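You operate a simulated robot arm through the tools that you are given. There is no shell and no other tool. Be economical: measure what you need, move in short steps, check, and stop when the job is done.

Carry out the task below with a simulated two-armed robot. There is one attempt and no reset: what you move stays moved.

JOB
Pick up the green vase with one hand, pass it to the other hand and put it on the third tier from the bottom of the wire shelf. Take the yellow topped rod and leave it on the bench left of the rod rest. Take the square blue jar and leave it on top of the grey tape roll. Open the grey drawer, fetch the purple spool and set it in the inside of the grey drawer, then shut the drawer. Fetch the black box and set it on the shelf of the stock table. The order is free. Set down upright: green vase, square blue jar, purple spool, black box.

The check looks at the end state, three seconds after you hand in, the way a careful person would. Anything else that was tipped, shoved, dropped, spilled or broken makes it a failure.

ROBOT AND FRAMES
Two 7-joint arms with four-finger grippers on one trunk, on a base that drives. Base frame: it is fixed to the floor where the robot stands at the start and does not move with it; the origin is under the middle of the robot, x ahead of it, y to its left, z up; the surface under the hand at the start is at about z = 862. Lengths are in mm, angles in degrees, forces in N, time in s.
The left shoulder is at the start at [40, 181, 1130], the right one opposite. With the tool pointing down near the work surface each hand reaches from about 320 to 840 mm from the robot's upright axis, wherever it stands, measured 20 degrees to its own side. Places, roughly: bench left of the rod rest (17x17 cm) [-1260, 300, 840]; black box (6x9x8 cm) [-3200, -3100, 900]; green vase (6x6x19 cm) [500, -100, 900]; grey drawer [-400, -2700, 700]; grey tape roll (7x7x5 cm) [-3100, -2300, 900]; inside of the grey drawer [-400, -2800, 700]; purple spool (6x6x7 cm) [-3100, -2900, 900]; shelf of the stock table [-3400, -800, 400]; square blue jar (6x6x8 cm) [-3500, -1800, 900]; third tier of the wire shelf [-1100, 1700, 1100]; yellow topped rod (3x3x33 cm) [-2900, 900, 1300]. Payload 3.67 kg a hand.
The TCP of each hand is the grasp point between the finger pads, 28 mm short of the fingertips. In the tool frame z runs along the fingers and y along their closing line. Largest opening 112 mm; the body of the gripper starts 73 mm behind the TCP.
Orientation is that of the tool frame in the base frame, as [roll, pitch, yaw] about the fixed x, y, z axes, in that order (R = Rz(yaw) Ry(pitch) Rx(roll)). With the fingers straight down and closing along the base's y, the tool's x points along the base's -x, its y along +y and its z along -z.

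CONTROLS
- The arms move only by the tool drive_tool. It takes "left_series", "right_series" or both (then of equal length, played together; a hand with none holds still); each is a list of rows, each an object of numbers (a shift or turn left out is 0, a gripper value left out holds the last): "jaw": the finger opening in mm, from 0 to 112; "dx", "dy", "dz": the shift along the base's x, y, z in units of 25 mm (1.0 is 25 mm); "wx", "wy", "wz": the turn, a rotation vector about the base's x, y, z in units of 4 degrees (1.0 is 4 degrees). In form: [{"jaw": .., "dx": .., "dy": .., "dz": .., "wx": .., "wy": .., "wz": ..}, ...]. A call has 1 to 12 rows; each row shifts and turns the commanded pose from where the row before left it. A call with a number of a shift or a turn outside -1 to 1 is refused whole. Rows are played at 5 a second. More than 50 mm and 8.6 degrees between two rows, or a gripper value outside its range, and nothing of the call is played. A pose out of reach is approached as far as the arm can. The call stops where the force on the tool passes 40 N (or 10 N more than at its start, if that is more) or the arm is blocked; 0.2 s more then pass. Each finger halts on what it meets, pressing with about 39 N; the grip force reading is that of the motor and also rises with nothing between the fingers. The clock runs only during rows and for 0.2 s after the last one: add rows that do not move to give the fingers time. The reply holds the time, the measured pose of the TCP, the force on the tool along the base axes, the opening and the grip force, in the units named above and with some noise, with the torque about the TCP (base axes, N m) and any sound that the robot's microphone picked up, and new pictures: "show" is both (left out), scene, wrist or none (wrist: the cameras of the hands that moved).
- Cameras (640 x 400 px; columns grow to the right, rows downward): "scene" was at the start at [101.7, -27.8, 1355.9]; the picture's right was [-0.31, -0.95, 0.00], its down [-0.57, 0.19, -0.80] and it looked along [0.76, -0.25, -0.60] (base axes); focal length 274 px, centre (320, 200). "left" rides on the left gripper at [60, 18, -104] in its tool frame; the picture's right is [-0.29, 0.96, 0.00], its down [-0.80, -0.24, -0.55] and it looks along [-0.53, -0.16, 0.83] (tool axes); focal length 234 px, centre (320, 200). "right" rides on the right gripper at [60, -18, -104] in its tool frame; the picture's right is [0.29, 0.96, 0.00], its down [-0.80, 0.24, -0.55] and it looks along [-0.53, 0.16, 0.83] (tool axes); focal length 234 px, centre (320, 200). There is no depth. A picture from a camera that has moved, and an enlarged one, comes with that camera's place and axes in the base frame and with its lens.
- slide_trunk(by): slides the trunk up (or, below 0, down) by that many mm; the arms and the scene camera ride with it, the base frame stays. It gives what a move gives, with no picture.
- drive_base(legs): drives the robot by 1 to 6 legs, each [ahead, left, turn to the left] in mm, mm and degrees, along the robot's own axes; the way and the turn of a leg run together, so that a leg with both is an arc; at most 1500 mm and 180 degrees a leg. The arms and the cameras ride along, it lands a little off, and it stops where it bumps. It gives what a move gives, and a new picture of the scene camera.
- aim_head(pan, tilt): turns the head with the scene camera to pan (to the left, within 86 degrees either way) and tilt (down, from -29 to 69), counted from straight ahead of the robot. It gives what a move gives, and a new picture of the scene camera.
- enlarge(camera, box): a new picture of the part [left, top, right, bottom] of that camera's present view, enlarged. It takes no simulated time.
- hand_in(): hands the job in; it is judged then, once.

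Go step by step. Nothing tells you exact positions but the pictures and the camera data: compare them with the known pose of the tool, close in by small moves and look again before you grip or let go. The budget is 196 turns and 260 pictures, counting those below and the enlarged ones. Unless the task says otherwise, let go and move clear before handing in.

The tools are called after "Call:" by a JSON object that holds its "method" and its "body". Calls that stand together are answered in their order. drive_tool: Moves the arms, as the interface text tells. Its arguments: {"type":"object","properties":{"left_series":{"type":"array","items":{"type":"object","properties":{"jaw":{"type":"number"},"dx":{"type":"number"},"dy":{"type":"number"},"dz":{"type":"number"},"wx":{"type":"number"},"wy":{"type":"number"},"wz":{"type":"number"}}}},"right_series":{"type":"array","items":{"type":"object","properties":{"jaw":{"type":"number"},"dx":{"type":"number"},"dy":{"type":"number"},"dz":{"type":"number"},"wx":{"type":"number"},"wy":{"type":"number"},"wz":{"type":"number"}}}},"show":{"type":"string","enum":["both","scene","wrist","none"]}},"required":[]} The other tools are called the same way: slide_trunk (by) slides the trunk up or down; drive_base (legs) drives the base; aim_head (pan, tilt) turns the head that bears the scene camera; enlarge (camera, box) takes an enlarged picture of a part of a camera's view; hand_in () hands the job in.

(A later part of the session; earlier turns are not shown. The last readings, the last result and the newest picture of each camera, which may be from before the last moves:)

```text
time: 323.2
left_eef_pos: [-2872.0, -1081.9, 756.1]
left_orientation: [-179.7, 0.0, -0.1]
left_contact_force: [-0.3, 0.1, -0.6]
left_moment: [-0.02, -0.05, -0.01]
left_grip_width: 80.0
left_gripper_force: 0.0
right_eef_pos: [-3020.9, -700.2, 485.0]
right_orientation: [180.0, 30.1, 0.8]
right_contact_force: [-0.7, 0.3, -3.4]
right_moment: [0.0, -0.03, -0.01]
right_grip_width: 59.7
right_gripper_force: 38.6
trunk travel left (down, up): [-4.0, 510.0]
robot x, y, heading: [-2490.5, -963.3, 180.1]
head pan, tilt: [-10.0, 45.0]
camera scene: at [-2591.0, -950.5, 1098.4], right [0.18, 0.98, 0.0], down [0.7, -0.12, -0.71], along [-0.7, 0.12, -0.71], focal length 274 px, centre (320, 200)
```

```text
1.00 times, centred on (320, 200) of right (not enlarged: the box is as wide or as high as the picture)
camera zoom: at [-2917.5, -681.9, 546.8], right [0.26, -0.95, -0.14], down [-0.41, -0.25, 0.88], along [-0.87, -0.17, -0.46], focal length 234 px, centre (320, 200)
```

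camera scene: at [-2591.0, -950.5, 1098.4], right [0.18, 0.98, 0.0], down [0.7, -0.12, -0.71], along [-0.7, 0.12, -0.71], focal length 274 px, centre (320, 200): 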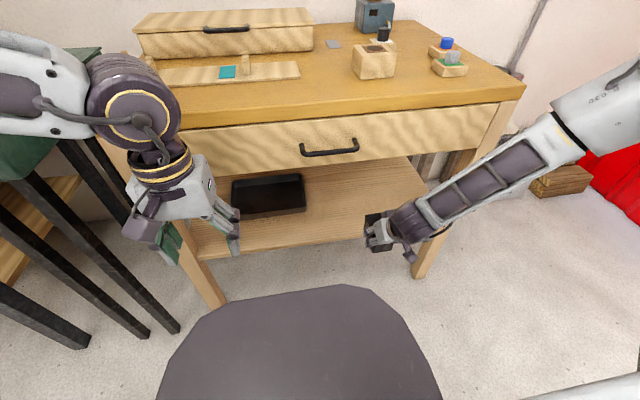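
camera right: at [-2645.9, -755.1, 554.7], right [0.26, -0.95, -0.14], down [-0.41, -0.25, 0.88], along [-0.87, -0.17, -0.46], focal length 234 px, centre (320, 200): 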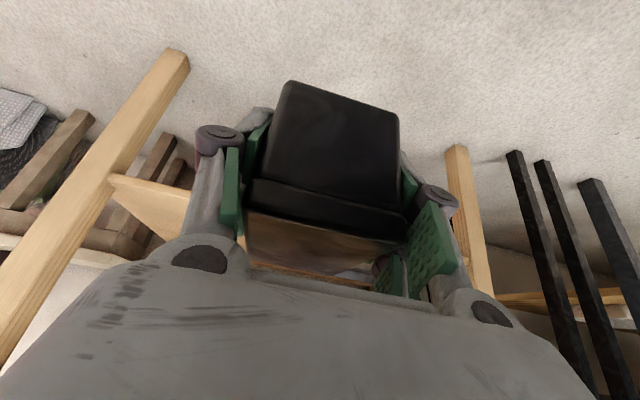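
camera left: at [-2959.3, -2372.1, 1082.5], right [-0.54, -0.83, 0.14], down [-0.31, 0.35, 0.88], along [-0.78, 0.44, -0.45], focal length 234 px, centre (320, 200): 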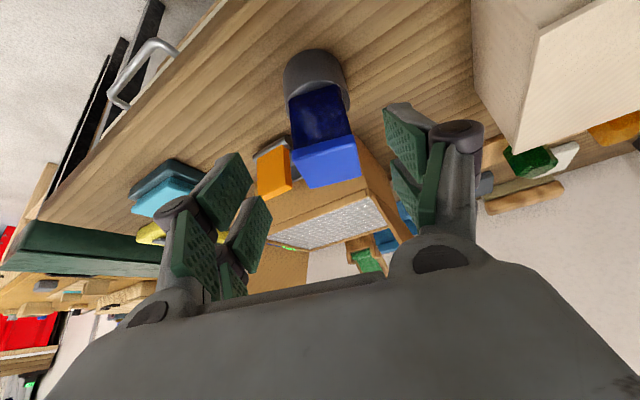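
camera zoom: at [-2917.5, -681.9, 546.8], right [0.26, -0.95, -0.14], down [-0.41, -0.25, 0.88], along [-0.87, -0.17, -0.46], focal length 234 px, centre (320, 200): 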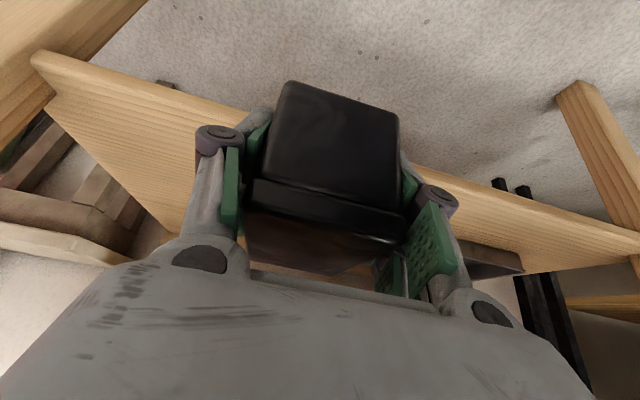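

Call:
{"method": "drive_base", "body": {"legs": [[60, 0, 0]]}}

Call:
{"method": "enlarge", "body": {"camera": "scene", "box": [280, 80, 520, 280]}}

```text
time: 324.2
left_eef_pos: [-2931.7, -1080.8, 757.7]
left_orientation: [-179.6, 0.1, 0.0]
left_contact_force: [-0.1, -0.1, -0.3]
left_moment: [-0.01, -0.04, -0.01]
left_grip_width: 80.1
left_gripper_force: 0.2
right_eef_pos: [-3082.0, -701.1, 485.3]
right_orientation: [180.0, 29.9, 0.9]
right_contact_force: [0.5, -0.4, -3.1]
right_moment: [0.0, -0.03, 0.01]
right_grip_width: 59.6
right_gripper_force: 38.4
trunk travel left (down, up): [-4.0, 510.0]
robot x, y, heading: [-2547.7, -967.5, 180.1]
head pan, tilt: [-10.0, 45.0]
camera scene: at [-2652.6, -950.4, 1098.3], right [0.18, 0.98, 0.0], down [0.7, -0.12, -0.71], along [-0.69, 0.12, -0.71], focal length 274 px, centre (320, 200)
```

scene: 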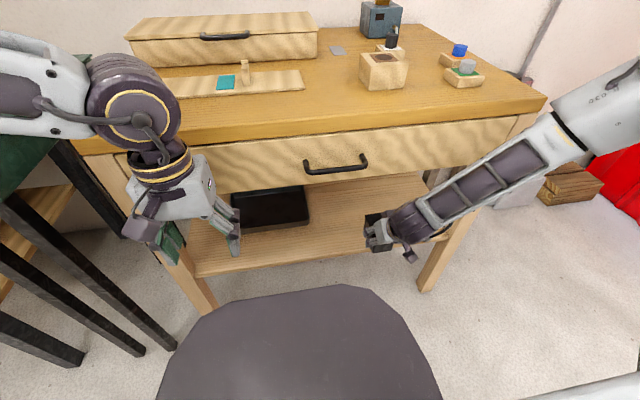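

```text
2.00 times, centred on (400, 180) of scene
camera zoom: at [-2652.6, -950.4, 1098.3], right [0.18, 0.98, 0.0], down [0.7, -0.12, -0.71], along [-0.69, 0.12, -0.71], focal length 548 px, centre (160, 240)
```

zoom: 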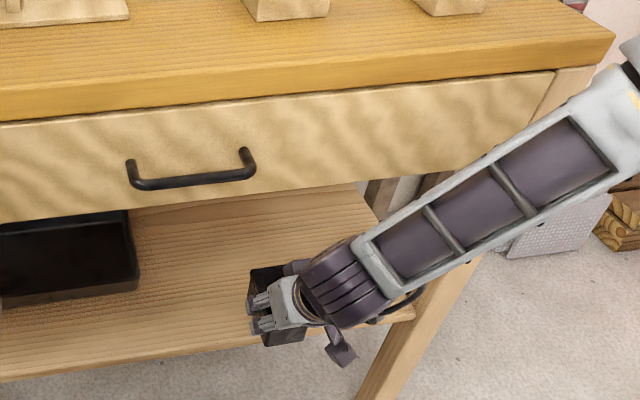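

Call:
{"method": "drive_base", "body": {"legs": [[33, 0, 0]]}}

Call:
{"method": "drive_tool", "body": {"right_series": [{"dz": -0.7}, {"dz": -0.5}, {}], "show": "wrist"}}

```text
time: 325.1
left_eef_pos: [-2965.9, -1081.7, 755.5]
left_orientation: [-179.6, 0.0, -0.1]
left_contact_force: [-0.3, -0.3, 0.2]
left_moment: [-0.01, -0.07, 0.0]
left_grip_width: 79.8
left_gripper_force: 0.0
right_eef_pos: [-3115.6, -699.4, 484.7]
right_orientation: [-180.0, 29.8, 0.8]
right_contact_force: [-0.5, -0.9, -1.8]
right_moment: [0.0, -0.04, -0.01]
right_grip_width: 59.9
right_gripper_force: 39.4
trunk travel left (down, up): [-4.0, 510.0]
robot x, y, heading: [-2581.0, -960.4, 179.9]
head pan, tilt: [-10.0, 45.0]
camera scene: at [-2686.0, -950.3, 1098.3], right [0.18, 0.98, 0.0], down [0.7, -0.12, -0.71], along [-0.69, 0.12, -0.71], focal length 274 px, centre (320, 200)
```

scene: 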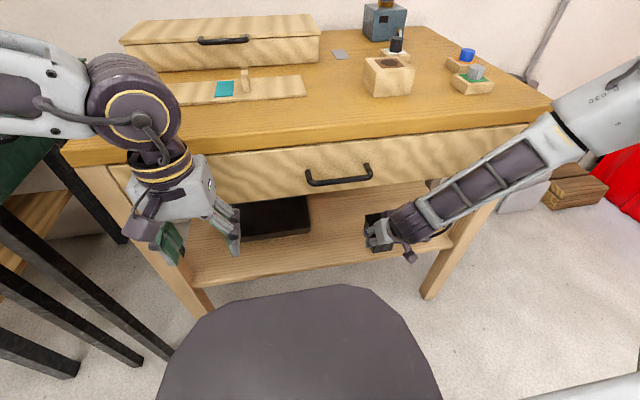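

```text
time: 325.9
left_eef_pos: [-2964.6, -1082.4, 756.3]
left_orientation: [-179.5, 0.1, -0.1]
left_contact_force: [0.4, 0.0, 0.6]
left_moment: [0.0, 0.02, -0.02]
left_grip_width: 79.7
left_gripper_force: 0.1
right_eef_pos: [-3115.3, -699.7, 456.0]
right_orientation: [-179.9, 30.0, 0.7]
right_contact_force: [-0.5, -0.3, -2.6]
right_moment: [0.01, -0.01, 0.02]
right_grip_width: 59.6
right_gripper_force: 39.2
trunk travel left (down, up): [-4.0, 510.0]
robot x, y, heading: [-2579.1, -965.4, 180.0]
head pan, tilt: [-10.0, 45.0]
camera right: at [-3010.8, -681.8, 517.0], right [0.26, -0.95, -0.14], down [-0.41, -0.25, 0.88], along [-0.87, -0.17, -0.46], focal length 234 px, centre (320, 200)
```

right: 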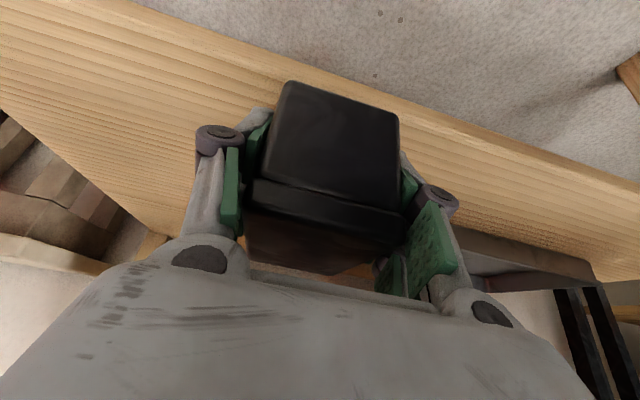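

Call:
{"method": "drive_tool", "body": {"right_series": [{"dx": -0.25}, {"dx": -0.25}, {"dz": -0.2}, {"dz": -0.16}, {}], "show": "scene"}}

```text
time: 327.1
left_eef_pos: [-2965.2, -1082.7, 756.4]
left_orientation: [-179.6, 0.1, -0.1]
left_contact_force: [0.2, 0.7, 0.0]
left_moment: [-0.01, 0.01, -0.01]
left_grip_width: 80.2
left_gripper_force: 0.0
right_eef_pos: [-3126.8, -701.0, 447.3]
right_orientation: [180.0, 30.0, 0.8]
right_contact_force: [0.5, 0.3, -3.1]
right_moment: [0.0, -0.03, 0.02]
right_grip_width: 59.5
right_gripper_force: 38.7
trunk travel left (down, up): [-4.0, 510.0]
robot x, y, heading: [-2582.7, -959.6, 179.9]
head pan, tilt: [-10.0, 45.0]
camera scene: at [-2684.2, -950.3, 1098.5], right [0.18, 0.98, 0.0], down [0.7, -0.12, -0.71], along [-0.7, 0.12, -0.71], focal length 274 px, centre (320, 200)
```

scene: 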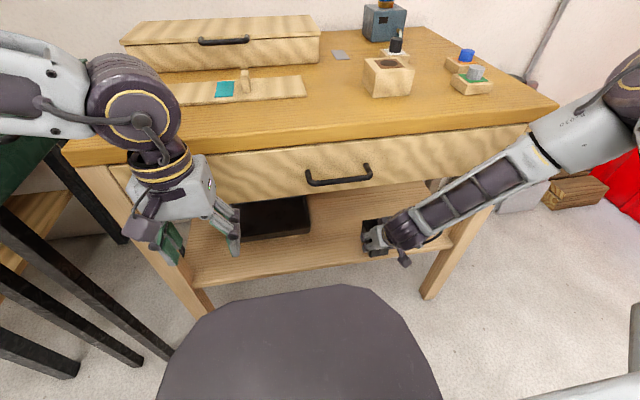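

Call:
{"method": "drive_tool", "body": {"right_series": [{"dz": -0.16}, {"dz": -0.16}, {}], "show": "none"}}

Call:
{"method": "drive_tool", "body": {"right_series": [{"dz": -0.16}, {"dz": -0.16}, {}], "show": "none"}}

```text
time: 327.9
left_eef_pos: [-2964.2, -1081.7, 756.2]
left_orientation: [-179.6, 0.1, -0.1]
left_contact_force: [-0.2, 0.6, -0.1]
left_moment: [0.03, -0.01, 0.05]
left_grip_width: 80.2
left_gripper_force: 0.1
right_eef_pos: [-3127.2, -698.8, 440.0]
right_orientation: [179.8, 30.0, 0.8]
right_contact_force: [0.2, -0.5, -3.0]
right_moment: [-0.01, -0.03, -0.02]
right_grip_width: 59.7
right_gripper_force: 38.7
trunk travel left (down, up): [-4.0, 510.0]
robot x, y, heading: [-2584.7, -962.8, 180.0]
head pan, tilt: [-10.0, 45.0]
```

```text
time: 328.6
left_eef_pos: [-2964.8, -1083.1, 756.6]
left_orientation: [-179.6, 0.1, -0.1]
left_contact_force: [0.7, 0.6, -0.3]
left_moment: [0.02, 0.0, -0.02]
left_grip_width: 80.2
left_gripper_force: 0.0
right_eef_pos: [-3125.0, -695.1, 437.9]
right_orientation: [-180.0, 30.0, 0.8]
right_contact_force: [0.5, -0.4, -2.2]
right_moment: [-0.02, -0.03, -0.02]
right_grip_width: 59.6
right_gripper_force: 39.0
right hand out of reach, approached as far as the arm can: row 1, 2
trunk travel left (down, up): [-4.0, 510.0]
robot x, y, heading: [-2586.1, -962.9, 180.0]
head pan, tilt: [-10.0, 45.0]
```

Call:
{"method": "enlarge", "body": {"camera": "right", "box": [200, 20, 480, 200]}}

Call:
{"method": "enlarge", "body": {"camera": "scene", "box": [320, 160, 480, 290]}}

```text
2.22 times, centred on (340, 110) of right
camera zoom: at [-3021.1, -678.2, 498.9], right [0.26, -0.95, -0.14], down [-0.41, -0.25, 0.88], along [-0.87, -0.17, -0.46], focal length 520 px, centre (276, 400)
```

zoom: 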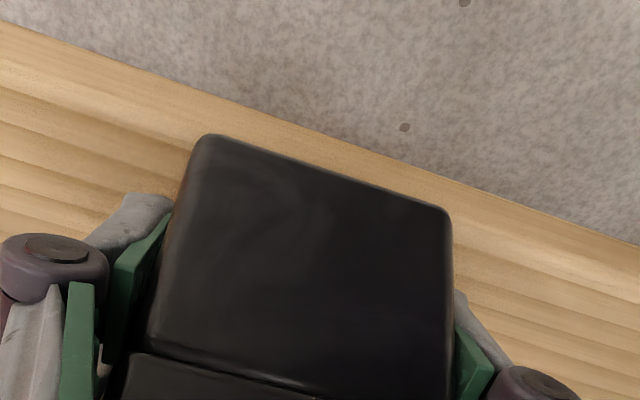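

```text
3.08 times, centred on (400, 225) of scene
camera zoom: at [-2684.2, -950.3, 1098.5], right [0.18, 0.98, 0.0], down [0.7, -0.12, -0.71], along [-0.7, 0.12, -0.71], focal length 843 px, centre (74, 123)
```

zoom: 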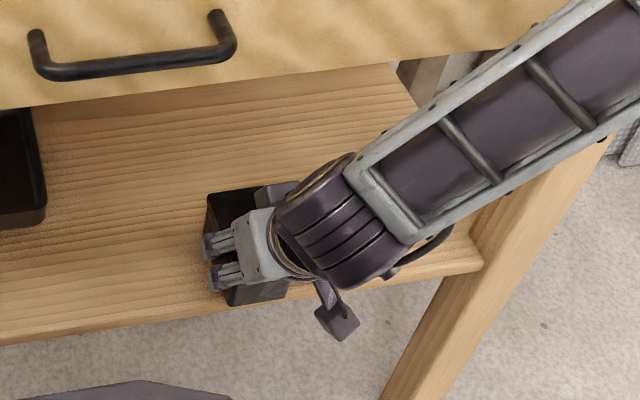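

The box's front face is about flush with the shelf edge (x≈-3106), so I'll go ~30 mm deeper, with the robot closer so the arm can lower further.

Call:
{"method": "drive_tool", "body": {"right_series": [{"dz": 0.5, "dx": 0.3}, {"dx": 0.4}, {}], "show": "none"}}

Call:
{"method": "drive_base", "body": {"legs": [[48, 0, 0]]}}

Call:
{"method": "drive_tool", "body": {"right_series": [{"dz": -0.4}, {"dz": -0.2}, {}], "show": "none"}}

Call:
{"method": "drive_tool", "body": {"right_series": [{"dz": -0.2}, {"dz": -0.2}, {}], "show": "none"}}

```text
time: 329.4
left_eef_pos: [-2965.5, -1081.5, 756.5]
left_orientation: [-179.6, 0.1, 0.0]
left_contact_force: [0.2, 0.9, -0.9]
left_moment: [0.01, 0.01, -0.01]
left_grip_width: 80.1
left_gripper_force: 0.2
right_eef_pos: [-3108.4, -696.0, 449.8]
right_orientation: [-179.9, 29.9, 0.8]
right_contact_force: [0.1, 0.9, -2.7]
right_moment: [-0.04, 0.0, 0.02]
right_grip_width: 59.5
right_gripper_force: 38.9
trunk travel left (down, up): [-4.0, 510.0]
robot x, y, heading: [-2579.8, -964.1, 179.7]
head pan, tilt: [-10.0, 45.0]
```

```text
time: 330.4
left_eef_pos: [-3014.1, -1080.8, 755.2]
left_orientation: [-179.6, 0.0, -0.1]
left_contact_force: [0.4, -0.5, 0.0]
left_moment: [-0.01, 0.0, 0.02]
left_grip_width: 80.2
left_gripper_force: 0.1
right_eef_pos: [-3156.7, -696.2, 449.3]
right_orientation: [-179.9, 29.9, 0.7]
right_contact_force: [-0.3, -0.3, -3.0]
right_moment: [-0.04, -0.05, -0.01]
right_grip_width: 59.6
right_gripper_force: 39.0
trunk travel left (down, up): [-4.0, 510.0]
robot x, y, heading: [-2630.7, -964.8, 179.8]
head pan, tilt: [-10.0, 45.0]
camera scene: at [-2733.6, -950.1, 1098.3], right [0.18, 0.98, 0.0], down [0.7, -0.12, -0.71], along [-0.69, 0.12, -0.71], focal length 274 px, centre (320, 200)
```

scene: 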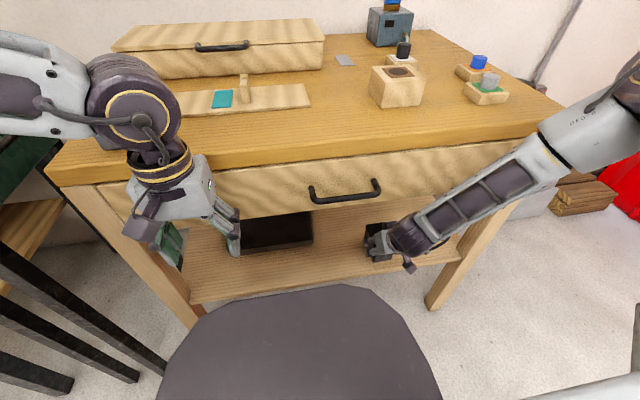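

```text
time: 331.2
left_eef_pos: [-3012.9, -1082.1, 755.6]
left_orientation: [-179.7, 0.0, -0.1]
left_contact_force: [0.4, 0.0, 0.1]
left_moment: [-0.01, -0.03, -0.04]
left_grip_width: 79.8
left_gripper_force: 0.1
right_eef_pos: [-3155.1, -695.5, 434.6]
right_orientation: [179.9, 29.9, 0.8]
right_contact_force: [-0.2, 0.4, -2.1]
right_moment: [0.01, 0.0, 0.02]
right_grip_width: 59.7
right_gripper_force: 38.8
trunk travel left (down, up): [-4.0, 510.0]
robot x, y, heading: [-2628.3, -964.9, 179.8]
head pan, tilt: [-10.0, 45.0]
```

```text
time: 332.0
left_eef_pos: [-3011.7, -1082.1, 756.5]
left_orientation: [-179.6, 0.1, -0.1]
left_contact_force: [0.1, -0.1, -0.2]
left_moment: [0.0, 0.0, 0.0]
left_grip_width: 80.2
left_gripper_force: 0.0
right_eef_pos: [-3155.0, -694.2, 432.2]
right_orientation: [-179.9, 30.0, 0.8]
right_contact_force: [-0.3, 0.1, -2.0]
right_moment: [0.0, -0.04, 0.01]
right_grip_width: 59.6
right_gripper_force: 38.8
right hand out of reach, approached as far as the arm can: row 2
trunk travel left (down, up): [-4.0, 510.0]
robot x, y, heading: [-2628.7, -964.6, 179.8]
head pan, tilt: [-10.0, 45.0]
```

Call:
{"method": "drive_tool", "body": {"right_series": [{"dx": 0.5}, {"dz": -0.16}, {"dz": -0.16}, {}], "show": "none"}}

Call:
{"method": "enlarge", "body": {"camera": "right", "box": [200, 20, 480, 200]}}

```text
time: 333.0
left_eef_pos: [-3012.2, -1081.7, 757.3]
left_orientation: [-179.6, 0.1, -0.1]
left_contact_force: [-0.2, -0.7, 0.1]
left_moment: [0.01, 0.01, -0.01]
left_grip_width: 79.8
left_gripper_force: 0.1
right_eef_pos: [-3141.6, -693.2, 427.1]
right_orientation: [-180.0, 30.1, 0.9]
right_contact_force: [0.7, -0.4, -2.6]
right_moment: [0.0, -0.01, 0.04]
right_grip_width: 59.7
right_gripper_force: 39.0
right hand out of reach, approached as far as the arm can: row 3
trunk travel left (down, up): [-4.0, 510.0]
robot x, y, heading: [-2635.3, -961.1, 179.6]
head pan, tilt: [-10.0, 45.0]
```

```text
2.22 times, centred on (340, 110) of right
camera zoom: at [-3037.6, -674.7, 489.2], right [0.26, -0.95, -0.14], down [-0.41, -0.25, 0.88], along [-0.87, -0.17, -0.46], focal length 520 px, centre (276, 400)
```

zoom: 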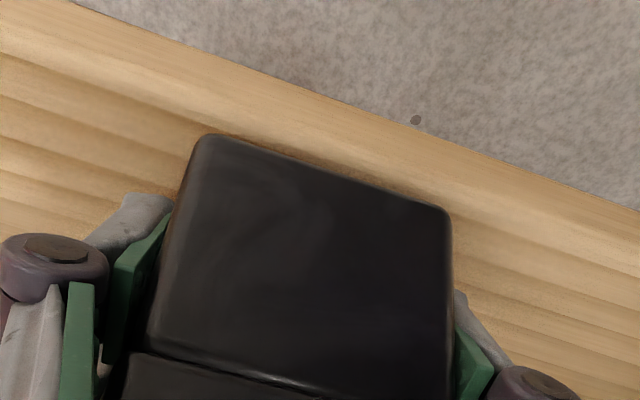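

Call:
{"method": "drive_tool", "body": {"right_series": [{"dx": 0.8, "dz": 0.3}, {}], "show": "none"}}

Call:
{"method": "drive_base", "body": {"legs": [[27, 0, 0]]}}

Call:
{"method": "drive_tool", "body": {"right_series": [{"dz": -0.4}, {"dz": -0.16}, {}], "show": "none"}}

Call:
{"method": "drive_tool", "body": {"right_series": [{"dz": -0.16}, {"dz": -0.16}, {}], "show": "none"}}

```text
time: 333.6
left_eef_pos: [-3013.4, -1082.5, 756.2]
left_orientation: [-179.6, -0.1, 0.0]
left_contact_force: [-0.6, -0.4, 0.3]
left_moment: [0.02, -0.02, -0.02]
left_grip_width: 80.1
left_gripper_force: 0.0
right_eef_pos: [-3121.0, -692.9, 434.6]
right_orientation: [-180.0, 30.0, 0.9]
right_contact_force: [0.4, 0.2, -3.0]
right_moment: [0.04, -0.04, -0.03]
right_grip_width: 59.7
right_gripper_force: 38.3
trunk travel left (down, up): [-4.0, 510.0]
robot x, y, heading: [-2632.2, -966.7, 180.2]
head pan, tilt: [-10.0, 45.0]
```

```text
time: 334.4
left_eef_pos: [-3041.2, -1080.8, 756.0]
left_orientation: [-179.7, -0.1, -0.2]
left_contact_force: [-1.2, 0.0, 0.1]
left_moment: [0.02, 0.02, 0.02]
left_grip_width: 80.0
left_gripper_force: 0.1
right_eef_pos: [-3149.6, -692.8, 434.2]
right_orientation: [-180.0, 29.9, 0.8]
right_contact_force: [-0.1, -0.4, -3.0]
right_moment: [-0.05, -0.06, 0.0]
right_grip_width: 59.8
right_gripper_force: 39.0
trunk travel left (down, up): [-4.0, 510.0]
robot x, y, heading: [-2654.4, -964.4, 179.7]
head pan, tilt: [-10.0, 45.0]
camera scene: at [-2760.7, -950.1, 1098.3], right [0.18, 0.98, 0.0], down [0.7, -0.12, -0.71], along [-0.69, 0.12, -0.71], focal length 274 px, centre (320, 200)
```

scene: 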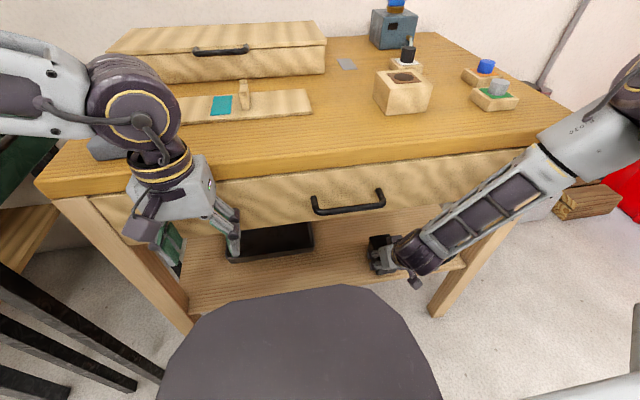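

```text
time: 335.2
left_eef_pos: [-3039.5, -1082.1, 755.4]
left_orientation: [-179.4, 0.0, -0.1]
left_contact_force: [0.3, 0.5, 0.3]
left_moment: [0.01, 0.02, 0.01]
left_grip_width: 80.1
left_gripper_force: 0.1
right_eef_pos: [-3149.2, -691.7, 423.6]
right_orientation: [-179.9, 29.9, 0.8]
right_contact_force: [0.2, 0.2, -2.8]
right_moment: [0.03, -0.05, 0.01]
right_grip_width: 59.8
right_gripper_force: 39.1
trunk travel left (down, up): [-4.0, 510.0]
robot x, y, heading: [-2660.7, -963.0, 179.8]
head pan, tilt: [-10.0, 45.0]
```

```text
time: 336.0
left_eef_pos: [-3040.9, -1081.5, 756.6]
left_orientation: [-179.6, 0.0, -0.1]
left_contact_force: [-0.1, 0.0, -0.4]
left_moment: [0.02, 0.0, 0.02]
left_grip_width: 80.0
left_gripper_force: 0.1
right_eef_pos: [-3148.5, -690.2, 422.3]
right_orientation: [179.9, 29.9, 0.8]
right_contact_force: [0.5, -0.1, -2.1]
right_moment: [-0.01, -0.02, -0.02]
right_grip_width: 59.9
right_gripper_force: 39.1
right hand out of reach, approached as far as the arm can: row 1, 2
trunk travel left (down, up): [-4.0, 510.0]
robot x, y, heading: [-2656.2, -966.6, 179.5]
head pan, tilt: [-10.0, 45.0]
```

Call:
{"method": "slide_trunk", "body": {"by": -4}}

Call:
{"method": "enlarge", "body": {"camera": "right", "box": [200, 20, 480, 200]}}

Call:
{"method": "enlarge", "body": {"camera": "scene", "box": [330, 190, 480, 310]}}

```text
time: 336.5
left_eef_pos: [-3041.1, -1081.6, 751.9]
left_orientation: [-179.5, 0.0, 0.0]
left_contact_force: [-0.4, -0.7, -0.1]
left_moment: [0.01, 0.0, 0.0]
left_grip_width: 79.7
left_gripper_force: 0.0
right_eef_pos: [-3148.0, -689.5, 418.9]
right_orientation: [180.0, 30.0, 0.8]
right_contact_force: [-0.8, -0.1, -1.7]
right_moment: [0.0, -0.04, 0.0]
right_grip_width: 59.6
right_gripper_force: 39.2
trunk travel left (down, up): [0.0, 514.0]
robot x, y, heading: [-2655.5, -962.3, 179.9]
head pan, tilt: [-10.0, 45.0]
```

```text
2.22 times, centred on (340, 110) of right
camera zoom: at [-3044.2, -672.3, 480.7], right [0.26, -0.95, -0.14], down [-0.41, -0.25, 0.88], along [-0.87, -0.17, -0.46], focal length 520 px, centre (276, 400)
```

zoom: 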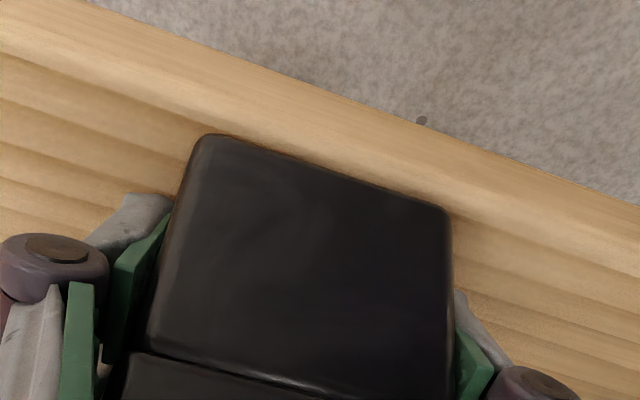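

```text
3.33 times, centred on (405, 250) of scene
camera zoom: at [-2758.9, -950.1, 1094.8], right [0.18, 0.98, 0.0], down [0.7, -0.12, -0.71], along [-0.7, 0.12, -0.71], focal length 913 px, centre (37, 33)
```

zoom: 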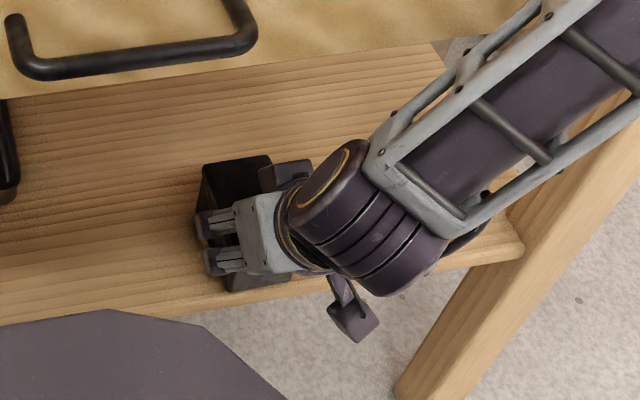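

Call:
{"method": "drive_tool", "body": {"right_series": [{"dx": 0.4, "dz": 0.2}, {"dx": 0.4}, {}], "show": "none"}}

Call:
{"method": "drive_base", "body": {"legs": [[28, 0, 0]]}}

Call:
{"method": "drive_tool", "body": {"right_series": [{"dz": -0.3}, {"dz": -0.12}, {}], "show": "none"}}

Call:
{"method": "drive_tool", "body": {"right_series": [{"dz": -0.12}, {"dz": -0.12}, {}], "show": "none"}}

```text
time: 337.3
left_eef_pos: [-3039.7, -1082.4, 752.7]
left_orientation: [-179.5, -0.1, -0.1]
left_contact_force: [0.3, -0.5, 0.6]
left_moment: [0.02, 0.01, -0.04]
left_grip_width: 79.9
left_gripper_force: 0.1
right_eef_pos: [-3128.3, -689.7, 424.8]
right_orientation: [-180.0, 30.0, 0.8]
right_contact_force: [-0.2, 0.7, -2.3]
right_moment: [0.03, -0.03, -0.02]
right_grip_width: 59.7
right_gripper_force: 38.5
trunk travel left (down, up): [0.0, 514.0]
robot x, y, heading: [-2658.0, -964.2, 179.8]
head pan, tilt: [-10.0, 45.0]
```

```text
time: 338.2
left_eef_pos: [-3054.7, -1081.4, 753.9]
left_orientation: [-179.8, -0.3, -0.1]
left_contact_force: [4.0, -0.6, 1.7]
left_moment: [0.02, 0.48, 0.07]
left_grip_width: 80.1
left_gripper_force: 0.1
right_eef_pos: [-3147.3, -689.7, 424.3]
right_orientation: [180.0, 29.9, 0.8]
right_contact_force: [-0.4, 0.1, -3.1]
right_moment: [0.04, -0.03, 0.0]
right_grip_width: 59.7
right_gripper_force: 39.4
trunk travel left (down, up): [0.0, 514.0]
robot x, y, heading: [-2675.8, -964.8, 179.8]
head pan, tilt: [-10.0, 45.0]
stopped in leg 1: the force on the tool passed its limit at 94 N (the readings are from after the stop); the commanded pose is now the measured one
camera scene: at [-2778.9, -950.1, 1094.8], right [0.18, 0.98, 0.0], down [0.7, -0.12, -0.71], along [-0.7, 0.12, -0.71], focal length 274 px, centre (320, 200)
```

scene: 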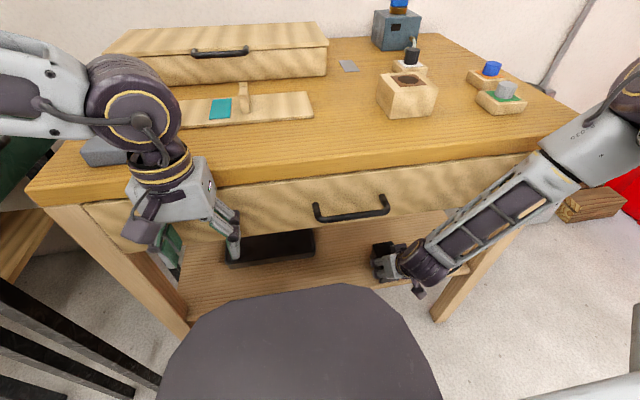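

```text
time: 339.0
left_eef_pos: [-3055.9, -1080.3, 753.4]
left_orientation: [-179.8, -0.4, -0.1]
left_contact_force: [5.3, 0.3, 1.5]
left_moment: [-0.02, 0.56, 0.07]
left_grip_width: 80.2
left_gripper_force: 0.1
right_eef_pos: [-3149.6, -689.1, 418.6]
right_orientation: [-179.9, 29.8, 0.8]
right_contact_force: [-0.6, -0.4, -2.9]
right_moment: [0.01, -0.03, -0.03]
right_grip_width: 59.6
right_gripper_force: 38.9
right hand out of reach, approached as far as the arm can: row 2
trunk travel left (down, up): [0.0, 514.0]
robot x, y, heading: [-2673.3, -962.2, 180.0]
head pan, tilt: [-10.0, 45.0]
```

```text
time: 339.8
left_eef_pos: [-3055.5, -1082.5, 752.9]
left_orientation: [-179.8, -0.3, -0.1]
left_contact_force: [4.9, 0.1, 1.1]
left_moment: [-0.03, 0.62, 0.1]
left_grip_width: 79.7
left_gripper_force: 0.1
right_eef_pos: [-3149.0, -690.0, 418.8]
right_orientation: [-179.9, 29.9, 0.8]
right_contact_force: [-0.4, -0.1, -2.2]
right_moment: [-0.01, -0.09, -0.03]
right_grip_width: 59.5
right_gripper_force: 39.0
right hand out of reach, approached as far as the arm can: row 1, 2
trunk travel left (down, up): [0.0, 514.0]
robot x, y, heading: [-2678.7, -962.9, 179.8]
head pan, tilt: [-10.0, 45.0]
```

The left hand's fingers touched the drawer front; I'll pull the left hand well back at once.

Call:
{"method": "drive_tool", "body": {"left_series": [{"dx": 0.5}, {"dx": 1}, {"dx": 1}, {"dz": 1}, {"dz": 1}, {"dz": 1}], "show": "scene"}}

Call:
{"method": "enlarge", "body": {"camera": "scene", "box": [20, 20, 600, 380]}}

```text
time: 341.2
left_eef_pos: [-2992.5, -1081.2, 829.7]
left_orientation: [-179.9, -0.4, -0.2]
left_contact_force: [0.4, -0.7, -0.3]
left_moment: [0.05, 0.01, 0.02]
left_grip_width: 80.2
left_gripper_force: 0.3
right_eef_pos: [-3149.4, -689.1, 418.4]
right_orientation: [-179.9, 29.7, 0.8]
right_contact_force: [1.4, 0.8, 0.2]
right_moment: [-0.06, 0.09, 0.0]
right_grip_width: 59.7
right_gripper_force: 39.2
trunk travel left (down, up): [0.0, 514.0]
robot x, y, heading: [-2676.9, -965.6, 179.9]
head pan, tilt: [-10.0, 45.0]
camera scene: at [-2779.1, -950.0, 1094.9], right [0.18, 0.98, 0.0], down [0.7, -0.12, -0.71], along [-0.7, 0.12, -0.71], focal length 274 px, centre (320, 200)
```

scene: 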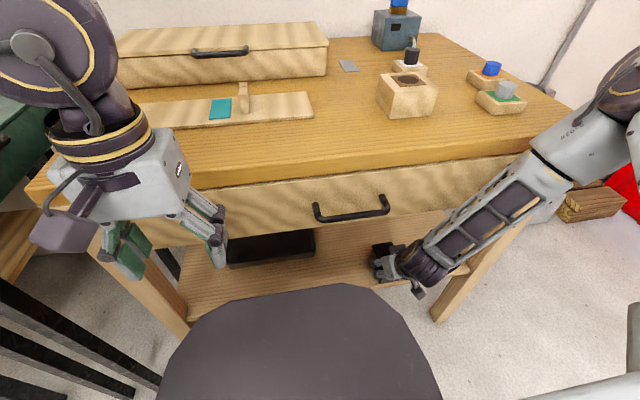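

```text
1.10 times, centred on (310, 200) of scene
camera zoom: at [-2779.1, -950.0, 1094.9], right [0.18, 0.98, 0.0], down [0.7, -0.12, -0.71], along [-0.7, 0.12, -0.71], focal length 302 px, centre (331, 200)
```

zoom: 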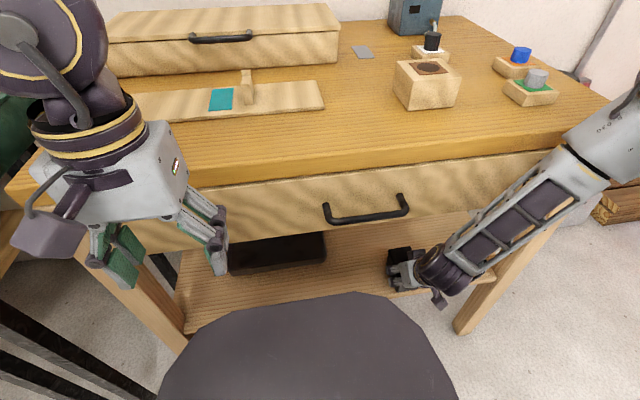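

Contact with the shelf is felt. I'll open the right hand and back straight out.

Call:
{"method": "drive_tool", "body": {"right_series": [{"dz": -0.06}, {"jaw": 66}, {"jaw": 76}, {"jaw": 86}, {}], "show": "wrist"}}

Call:
{"method": "drive_base", "body": {"legs": [[-250, 0, 0]]}}

Call:
{"method": "enlarge", "body": {"camera": "scene", "box": [180, 60, 460, 260]}}

```text
time: 342.4
left_eef_pos: [-2992.6, -1082.0, 829.5]
left_orientation: [-179.8, -0.4, -0.1]
left_contact_force: [-0.2, -0.6, 0.5]
left_moment: [-0.01, -0.01, 0.01]
left_grip_width: 80.1
left_gripper_force: 0.0
right_eef_pos: [-3149.7, -688.9, 418.8]
right_orientation: [-179.9, 29.7, 0.9]
right_contact_force: [0.4, -0.6, -0.2]
right_moment: [0.02, 0.02, 0.01]
right_grip_width: 86.2
right_gripper_force: 0.1
trunk travel left (down, up): [0.0, 514.0]
robot x, y, heading: [-2677.3, -963.2, 180.0]
head pan, tilt: [-10.0, 45.0]
camera right: at [-3046.2, -671.9, 480.0], right [0.26, -0.95, -0.14], down [-0.41, -0.25, 0.88], along [-0.87, -0.17, -0.46], focal length 234 px, centre (320, 200)
```

right: 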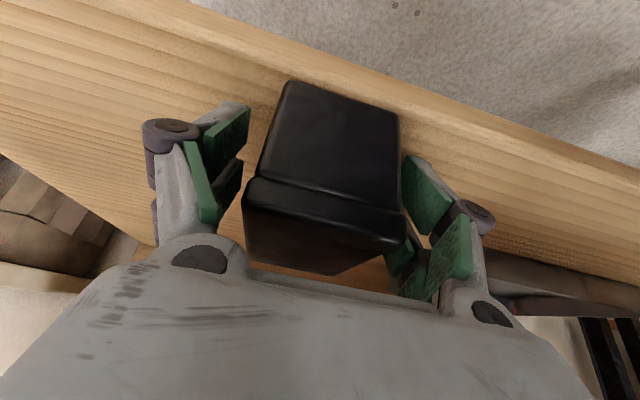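

```text
time: 344.3
left_eef_pos: [-2738.7, -1082.9, 829.8]
left_orientation: [-179.8, -0.3, -0.1]
left_contact_force: [-0.1, 0.5, 0.9]
left_moment: [0.02, 0.04, -0.02]
left_grip_width: 79.9
left_gripper_force: 0.1
right_eef_pos: [-2897.4, -690.4, 419.4]
right_orientation: [-179.9, 29.8, 0.8]
right_contact_force: [0.8, -1.2, -0.1]
right_moment: [0.03, 0.01, -0.02]
right_grip_width: 86.1
right_gripper_force: 0.1
trunk travel left (down, up): [0.0, 514.0]
robot x, y, heading: [-2424.5, -963.3, 179.8]
head pan, tilt: [-10.0, 45.0]
camera scene: at [-2525.5, -950.7, 1095.0], right [0.18, 0.98, 0.0], down [0.7, -0.12, -0.71], along [-0.7, 0.12, -0.71], focal length 274 px, centre (320, 200)
```

scene: 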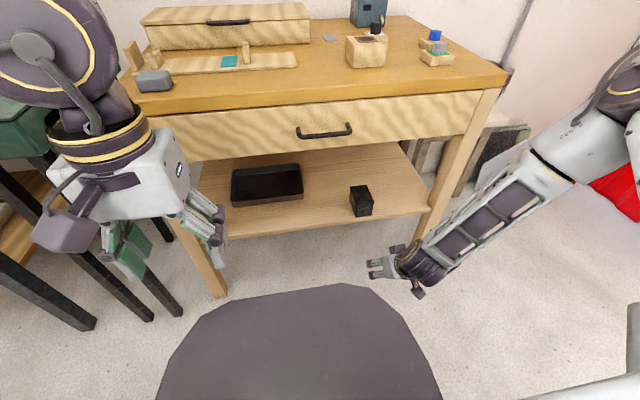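

```text
2.00 times, centred on (320, 160) of scene
camera zoom: at [-2525.5, -950.7, 1095.0], right [0.18, 0.98, 0.0], down [0.7, -0.12, -0.71], along [-0.7, 0.12, -0.71], focal length 548 px, centre (320, 280)
```

zoom: 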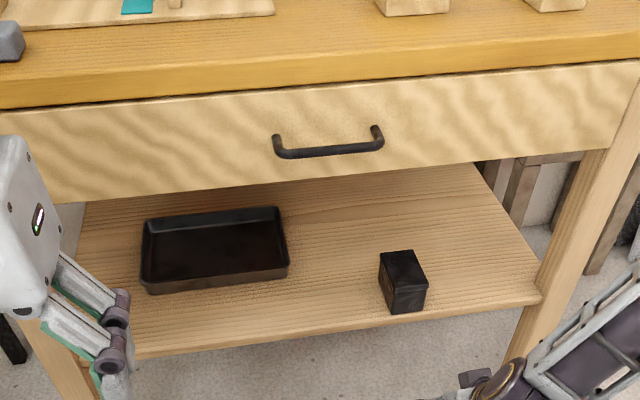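

The black box is on the shelf, upright. Next the yellow-topped rod near (-2900, 900). I'll raise up, untilt the right hand, and drive over facing it.

Call:
{"method": "slide_trunk", "body": {"by": 440}}

Call:
{"method": "drive_tool", "body": {"right_series": [{"dz": 1, "jaw": 80}, {"dz": 1}, {"dz": 1}, {"dz": 1}, {"wy": -1, "dz": 1}, {"wy": -1, "dz": 1}, {"wy": -1, "dz": 1}, {"wy": -1, "dz": 1}, {"wy": -1, "dz": 1}, {"wy": -1, "dz": 1}, {"wy": -1}, {"wy": -0.45}], "left_series": [{"dz": 1}, {"dz": 1}, {"dx": -0.5}, {"dx": -1}, {}, {}, {}, {}, {}, {}, {}, {}], "show": "none"}}

Call:
{"method": "drive_base", "body": {"legs": [[0, 0, -90], [1000, 0, 0], [0, 250, 0]]}}

```text
refused: 440 is not a number from -400 to 400
```

```text
time: 346.9
left_eef_pos: [-2777.1, -1082.6, 879.5]
left_orientation: [-179.8, -0.4, 0.0]
left_contact_force: [-0.2, -0.2, 0.3]
left_moment: [0.01, 0.02, 0.02]
left_grip_width: 79.9
left_gripper_force: 0.0
right_eef_pos: [-2897.5, -690.1, 669.0]
right_orientation: [179.7, -0.1, 0.6]
right_contact_force: [-1.0, 0.6, -0.5]
right_moment: [0.0, 0.04, 0.02]
right_grip_width: 79.8
right_gripper_force: 0.1
trunk travel left (down, up): [0.0, 514.0]
robot x, y, heading: [-2424.4, -963.8, 180.0]
head pan, tilt: [-10.0, 45.0]
```

```text
time: 357.9
left_eef_pos: [-2763.0, 395.2, 879.4]
left_orientation: [-179.9, -0.5, -91.3]
left_contact_force: [0.6, -0.1, 0.5]
left_moment: [0.0, -0.03, -0.01]
left_grip_width: 80.2
left_gripper_force: 0.1
right_eef_pos: [-2367.6, 506.9, 668.1]
right_orientation: [179.8, 0.0, -90.6]
right_contact_force: [-0.5, 0.1, 0.2]
right_moment: [0.02, 0.02, 0.01]
right_grip_width: 80.1
right_gripper_force: 0.0
trunk travel left (down, up): [0.0, 514.0]
robot x, y, heading: [-2653.4, 41.8, 88.7]
head pan, tilt: [-10.0, 45.0]
camera scene: at [-2638.1, 139.0, 1094.9], right [0.98, -0.2, 0.0], down [-0.14, -0.69, -0.71], along [0.14, 0.69, -0.71], focal length 274 px, centre (320, 200)
```

scene: 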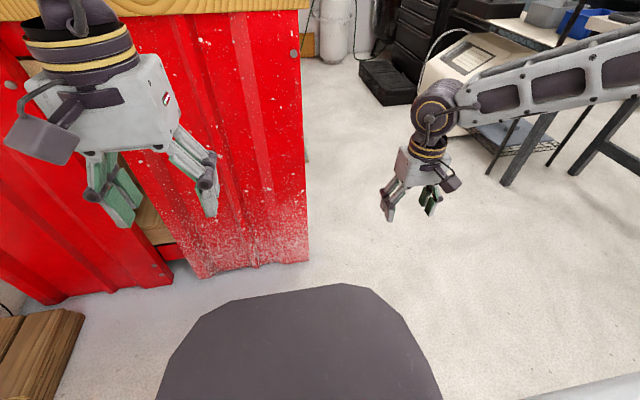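

Call:
{"method": "slide_trunk", "body": {"by": 400}}

Call:
{"method": "aim_head", "body": {"pan": 20, "tilt": 22}}

```text
time: 361.8
left_eef_pos: [-2762.3, 394.6, 1277.6]
left_orientation: [-179.8, -0.4, -91.2]
left_contact_force: [0.1, 0.4, 0.0]
left_moment: [-0.01, -0.02, -0.01]
left_grip_width: 80.0
left_gripper_force: 0.1
right_eef_pos: [-2367.4, 507.7, 1067.1]
right_orientation: [179.7, -0.1, -90.6]
right_contact_force: [0.8, 0.6, 0.2]
right_moment: [0.04, -0.02, 0.0]
right_grip_width: 79.9
right_gripper_force: 0.1
trunk travel left (down, up): [-400.0, 114.0]
robot x, y, heading: [-2653.0, 40.4, 88.7]
head pan, tilt: [-10.0, 45.0]
```

```text
time: 362.7
left_eef_pos: [-2762.8, 393.8, 1277.1]
left_orientation: [-179.8, -0.3, -91.3]
left_contact_force: [0.7, 0.1, 0.0]
left_moment: [0.03, 0.02, 0.01]
left_grip_width: 79.8
left_gripper_force: 0.0
right_eef_pos: [-2367.4, 506.1, 1066.5]
right_orientation: [179.7, -0.1, -90.6]
right_contact_force: [0.9, -0.6, -0.9]
right_moment: [-0.03, 0.01, -0.01]
right_grip_width: 79.9
right_gripper_force: 0.0
trunk travel left (down, up): [-400.0, 114.0]
robot x, y, heading: [-2651.2, 43.2, 88.6]
head pan, tilt: [20.0, 22.0]
camera scene: at [-2682.6, 147.3, 1528.8], right [0.95, 0.32, 0.0], down [0.12, -0.36, -0.93], along [-0.3, 0.88, -0.38], focal length 274 px, centre (320, 200)
```

scene: 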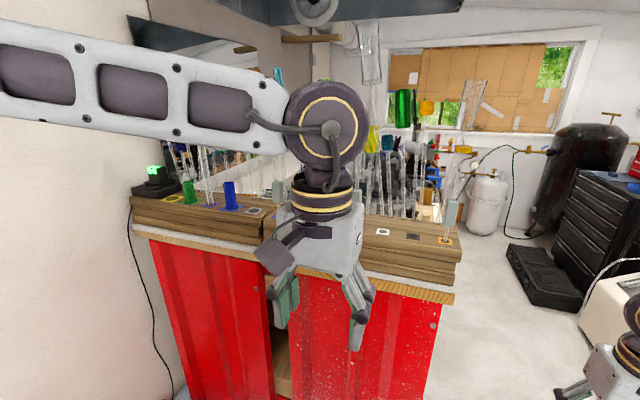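

Call:
{"method": "drive_tool", "body": {"left_series": [{"wx": 1}, {"wx": 1}, {"wx": 1}, {"wx": 1}, {"wx": 1}, {"wx": 1}, {"wx": 1}, {"wx": 1}, {"wx": 1}, {"wx": 1}, {"wx": 1}, {"wx": 0.25}], "show": "wrist"}}

```text
time: 365.3
left_eef_pos: [-2744.4, 417.0, 1299.4]
left_orientation: [178.9, 44.7, -91.9]
left_contact_force: [-0.4, -0.4, -0.1]
left_moment: [-0.02, 0.01, 0.01]
left_grip_width: 80.0
left_gripper_force: 0.0
left hand out of reach, approached as far as the arm can: row 9, 10, 11, 12
right_eef_pos: [-2367.9, 506.9, 1066.0]
right_orientation: [179.7, -0.2, -90.6]
right_contact_force: [0.0, 0.6, 0.4]
right_moment: [-0.01, 0.0, 0.01]
right_grip_width: 80.1
right_gripper_force: 0.0
trunk travel left (down, up): [-400.0, 114.0]
robot x, y, heading: [-2654.7, 37.7, 88.7]
head pan, tilt: [20.0, 22.0]
camera left: at [-2763.8, 301.1, 1330.4], right [-0.95, 0.22, 0.22], down [0.26, 0.17, 0.95], along [0.17, 0.96, -0.22], focal length 234 px, centre (320, 200)
```

left: 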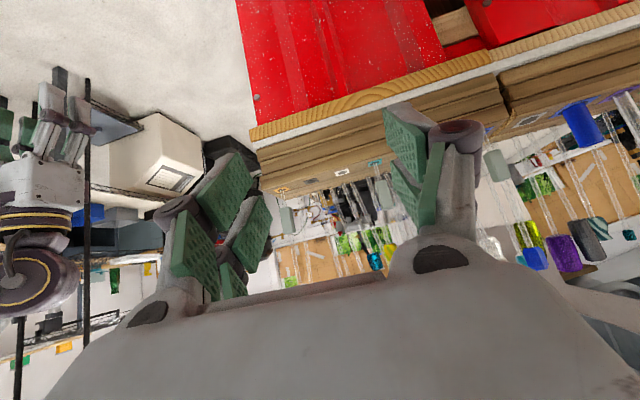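

Call:
{"method": "enlarge", "body": {"camera": "left", "box": [270, 60, 640, 300]}}

```text
1.67 times, centred on (455, 180) of left
camera zoom: at [-2763.8, 301.1, 1330.4], right [-0.95, 0.22, 0.22], down [0.26, 0.17, 0.95], along [0.17, 0.96, -0.22], focal length 390 px, centre (95, 233)
```

zoom: 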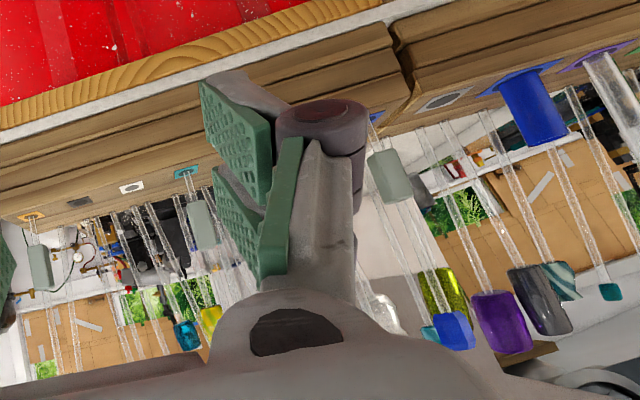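

Call:
{"method": "drive_tool", "body": {"left_series": [{"dz": -1}, {"dz": -1}, {"dz": -1}, {"dz": -1}, {"dz": -1}, {"dz": -1}, {"dz": -1}, {"dz": -1}, {"dz": -1}, {"dz": -1}, {"dz": -1}], "show": "none"}}

Call:
{"method": "enlarge", "body": {"camera": "scene", "box": [120, 60, 480, 285]}}

```text
time: 367.7
left_eef_pos: [-2716.1, 461.2, 1054.8]
left_orientation: [179.1, 44.7, -91.9]
left_contact_force: [-0.7, 0.2, 0.3]
left_moment: [0.01, -0.03, -0.01]
left_grip_width: 79.5
left_gripper_force: 0.1
left hand out of reach, approached as far as the arm can: row 1, 2, 3, 4, 5, 6, 7, 10, 11
right_eef_pos: [-2368.0, 506.0, 1065.9]
right_orientation: [179.7, -0.1, -90.6]
right_contact_force: [-0.3, 0.8, 0.7]
right_moment: [-0.01, 0.02, -0.02]
right_grip_width: 79.9
right_gripper_force: 0.0
trunk travel left (down, up): [-400.0, 114.0]
robot x, y, heading: [-2649.8, 40.0, 88.8]
head pan, tilt: [20.0, 22.0]
```

```text
1.78 times, centred on (300, 172) of scene
camera zoom: at [-2683.1, 147.2, 1528.8], right [0.95, 0.32, 0.0], down [0.12, -0.36, -0.93], along [-0.3, 0.88, -0.37], focal length 487 px, centre (356, 249)
```

zoom: 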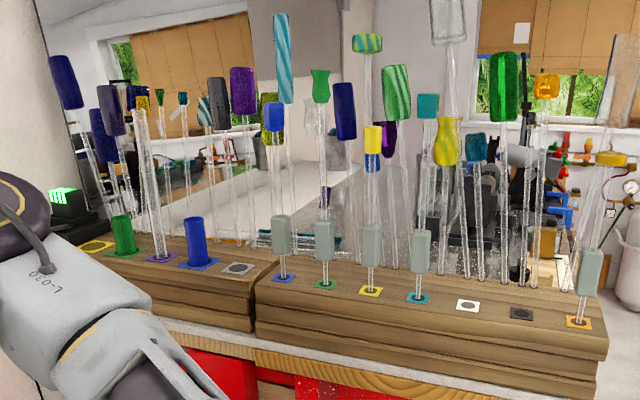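

I can see it: the yellow-topped rod stands in the rack's yellow socket at about (-2911, 900), with a grey grip at z≈1185–1265. I'll shift the robot so the left hand faces it and level the hand there.

Call:
{"method": "drive_base", "body": {"legs": [[136, 164, 1.3]]}}

Call:
{"method": "drive_tool", "body": {"left_series": [{"dz": 1, "wz": 0.45, "jaw": 56}, {"dz": 1}, {"dz": 1}, {"dz": 1}, {"dz": 1}, {"dz": 1}, {"dz": 0.8}, {"dy": 1, "wx": 1}, {"dy": 1, "wx": 1}, {"dy": 1, "wx": 1}, {"wx": 1}, {"wx": 1}], "show": "none"}}

Call:
{"method": "drive_tool", "body": {"left_series": [{"wx": 1}, {"wx": 1}, {"wx": 1}, {"wx": 1}, {"wx": 1}, {"wx": 0.8}, {}], "show": "none"}}

```text
time: 369.4
left_eef_pos: [-2885.7, 598.9, 1055.5]
left_orientation: [178.9, 44.6, -90.7]
left_contact_force: [0.9, -0.5, -0.6]
left_moment: [-0.01, -0.02, 0.01]
left_grip_width: 79.9
left_gripper_force: 0.1
right_eef_pos: [-2538.0, 650.2, 1066.8]
right_orientation: [179.7, -0.1, -89.4]
right_contact_force: [0.6, 0.2, -0.5]
right_moment: [0.02, 0.02, -0.01]
right_grip_width: 80.0
right_gripper_force: 0.0
trunk travel left (down, up): [-400.0, 114.0]
robot x, y, heading: [-2813.8, 183.0, 89.6]
head pan, tilt: [20.0, 22.0]
camera scene: at [-2845.1, 284.8, 1528.9], right [0.94, 0.34, 0.0], down [0.13, -0.35, -0.93], along [-0.31, 0.87, -0.37], focal length 274 px, centre (320, 200)
```

scene: 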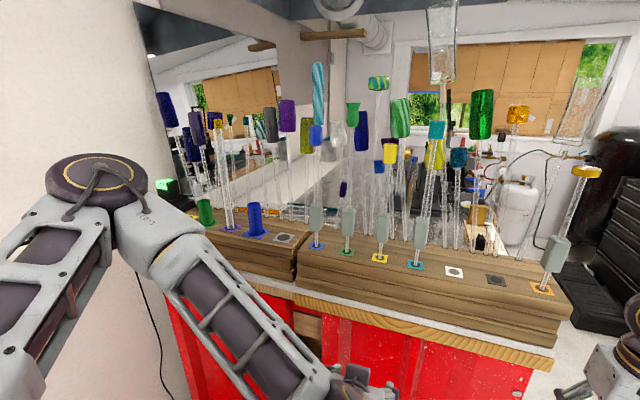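

```text
time: 371.9
left_eef_pos: [-2883.0, 678.3, 1225.2]
left_orientation: [179.9, 64.8, -88.1]
left_contact_force: [-0.2, 0.1, -0.2]
left_moment: [0.01, 0.03, -0.01]
left_grip_width: 55.9
left_gripper_force: 0.1
left hand out of reach, approached as far as the arm can: row 2
right_eef_pos: [-2538.5, 651.6, 1066.5]
right_orientation: [179.7, -0.2, -89.4]
right_contact_force: [-0.5, 1.0, -0.8]
right_moment: [0.01, 0.02, 0.03]
right_grip_width: 79.8
right_gripper_force: 0.0
trunk travel left (down, up): [-400.0, 114.0]
robot x, y, heading: [-2816.7, 177.5, 89.9]
head pan, tilt: [20.0, 22.0]
```

```text
time: 373.6
left_eef_pos: [-2892.0, 677.3, 1236.4]
left_orientation: [-165.0, 87.4, -73.3]
left_contact_force: [0.2, -0.2, -0.7]
left_moment: [0.02, 0.0, 0.05]
left_grip_width: 55.9
left_gripper_force: 0.0
left hand out of reach, approached as far as the arm can: row 6
right_eef_pos: [-2537.1, 650.5, 1066.2]
right_orientation: [179.7, -0.1, -89.3]
right_contact_force: [0.0, 0.2, 0.4]
right_moment: [0.01, -0.02, 0.02]
right_grip_width: 80.0
right_gripper_force: 0.0
trunk travel left (down, up): [-400.0, 114.0]
robot x, y, heading: [-2817.4, 180.1, 89.8]
head pan, tilt: [20.0, 22.0]
```

Call:
{"method": "drive_tool", "body": {"left_series": [{"dx": -0.16, "dz": 0.4, "dy": 0.8}, {"dy": 0.8}, {"dy": 0.8}, {}], "show": "wrist"}}

```text
time: 374.6
left_eef_pos: [-2895.2, 736.8, 1246.9]
left_orientation: [-164.2, 87.6, -72.4]
left_contact_force: [-0.7, -0.1, -0.8]
left_moment: [-0.02, 0.03, -0.01]
left_grip_width: 56.0
left_gripper_force: 0.1
right_eef_pos: [-2537.9, 650.1, 1066.8]
right_orientation: [179.8, -0.1, -89.4]
right_contact_force: [0.1, 0.3, -0.3]
right_moment: [0.01, -0.01, 0.03]
right_grip_width: 80.3
right_gripper_force: 0.0
trunk travel left (down, up): [-400.0, 114.0]
robot x, y, heading: [-2812.8, 181.5, 89.8]
head pan, tilt: [20.0, 22.0]
camera left: at [-2909.7, 628.6, 1189.8], right [-0.96, -0.02, 0.28], down [0.25, -0.51, 0.82], along [0.13, 0.86, 0.5], focal length 234 px, centre (320, 200)
```

left: 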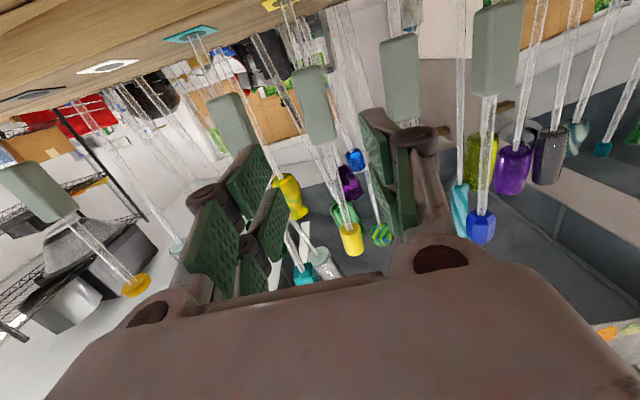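

Call:
{"method": "drive_tool", "body": {"left_series": [{"dy": 0.85, "dx": -0.1, "dz": -0.35}, {"dy": 0.85}, {"dy": 0.85}, {"dy": 0.85}, {}], "show": "wrist"}}

```text
time: 375.8
left_eef_pos: [-2904.6, 813.1, 1262.5]
left_orientation: [-166.1, 87.1, -74.2]
left_contact_force: [-0.1, 0.4, 0.8]
left_moment: [0.01, 0.02, -0.01]
left_grip_width: 56.1
left_gripper_force: 0.0
left hand out of reach, approached as far as the arm can: row 1, 2, 3, 4
right_eef_pos: [-2538.2, 650.0, 1067.0]
right_orientation: [179.6, -0.1, -89.4]
right_contact_force: [0.2, 0.0, 0.8]
right_moment: [-0.01, -0.03, 0.03]
right_grip_width: 80.1
right_gripper_force: 0.0
trunk travel left (down, up): [-400.0, 114.0]
robot x, y, heading: [-2815.2, 178.1, 90.0]
head pan, tilt: [20.0, 22.0]
camera left: at [-2919.4, 705.9, 1206.1], right [-0.96, -0.02, 0.28], down [0.25, -0.51, 0.83], along [0.12, 0.86, 0.49], focal length 234 px, centre (320, 200)
```

left: 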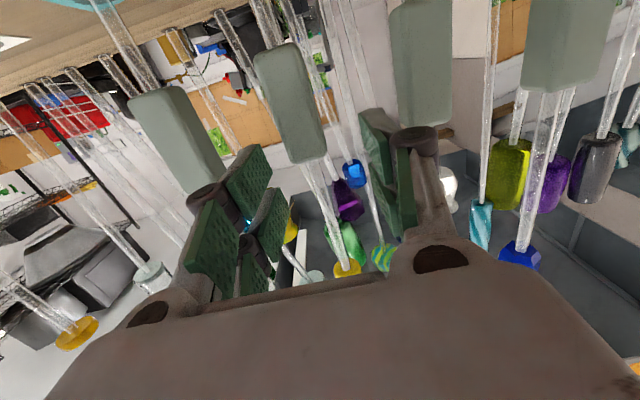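

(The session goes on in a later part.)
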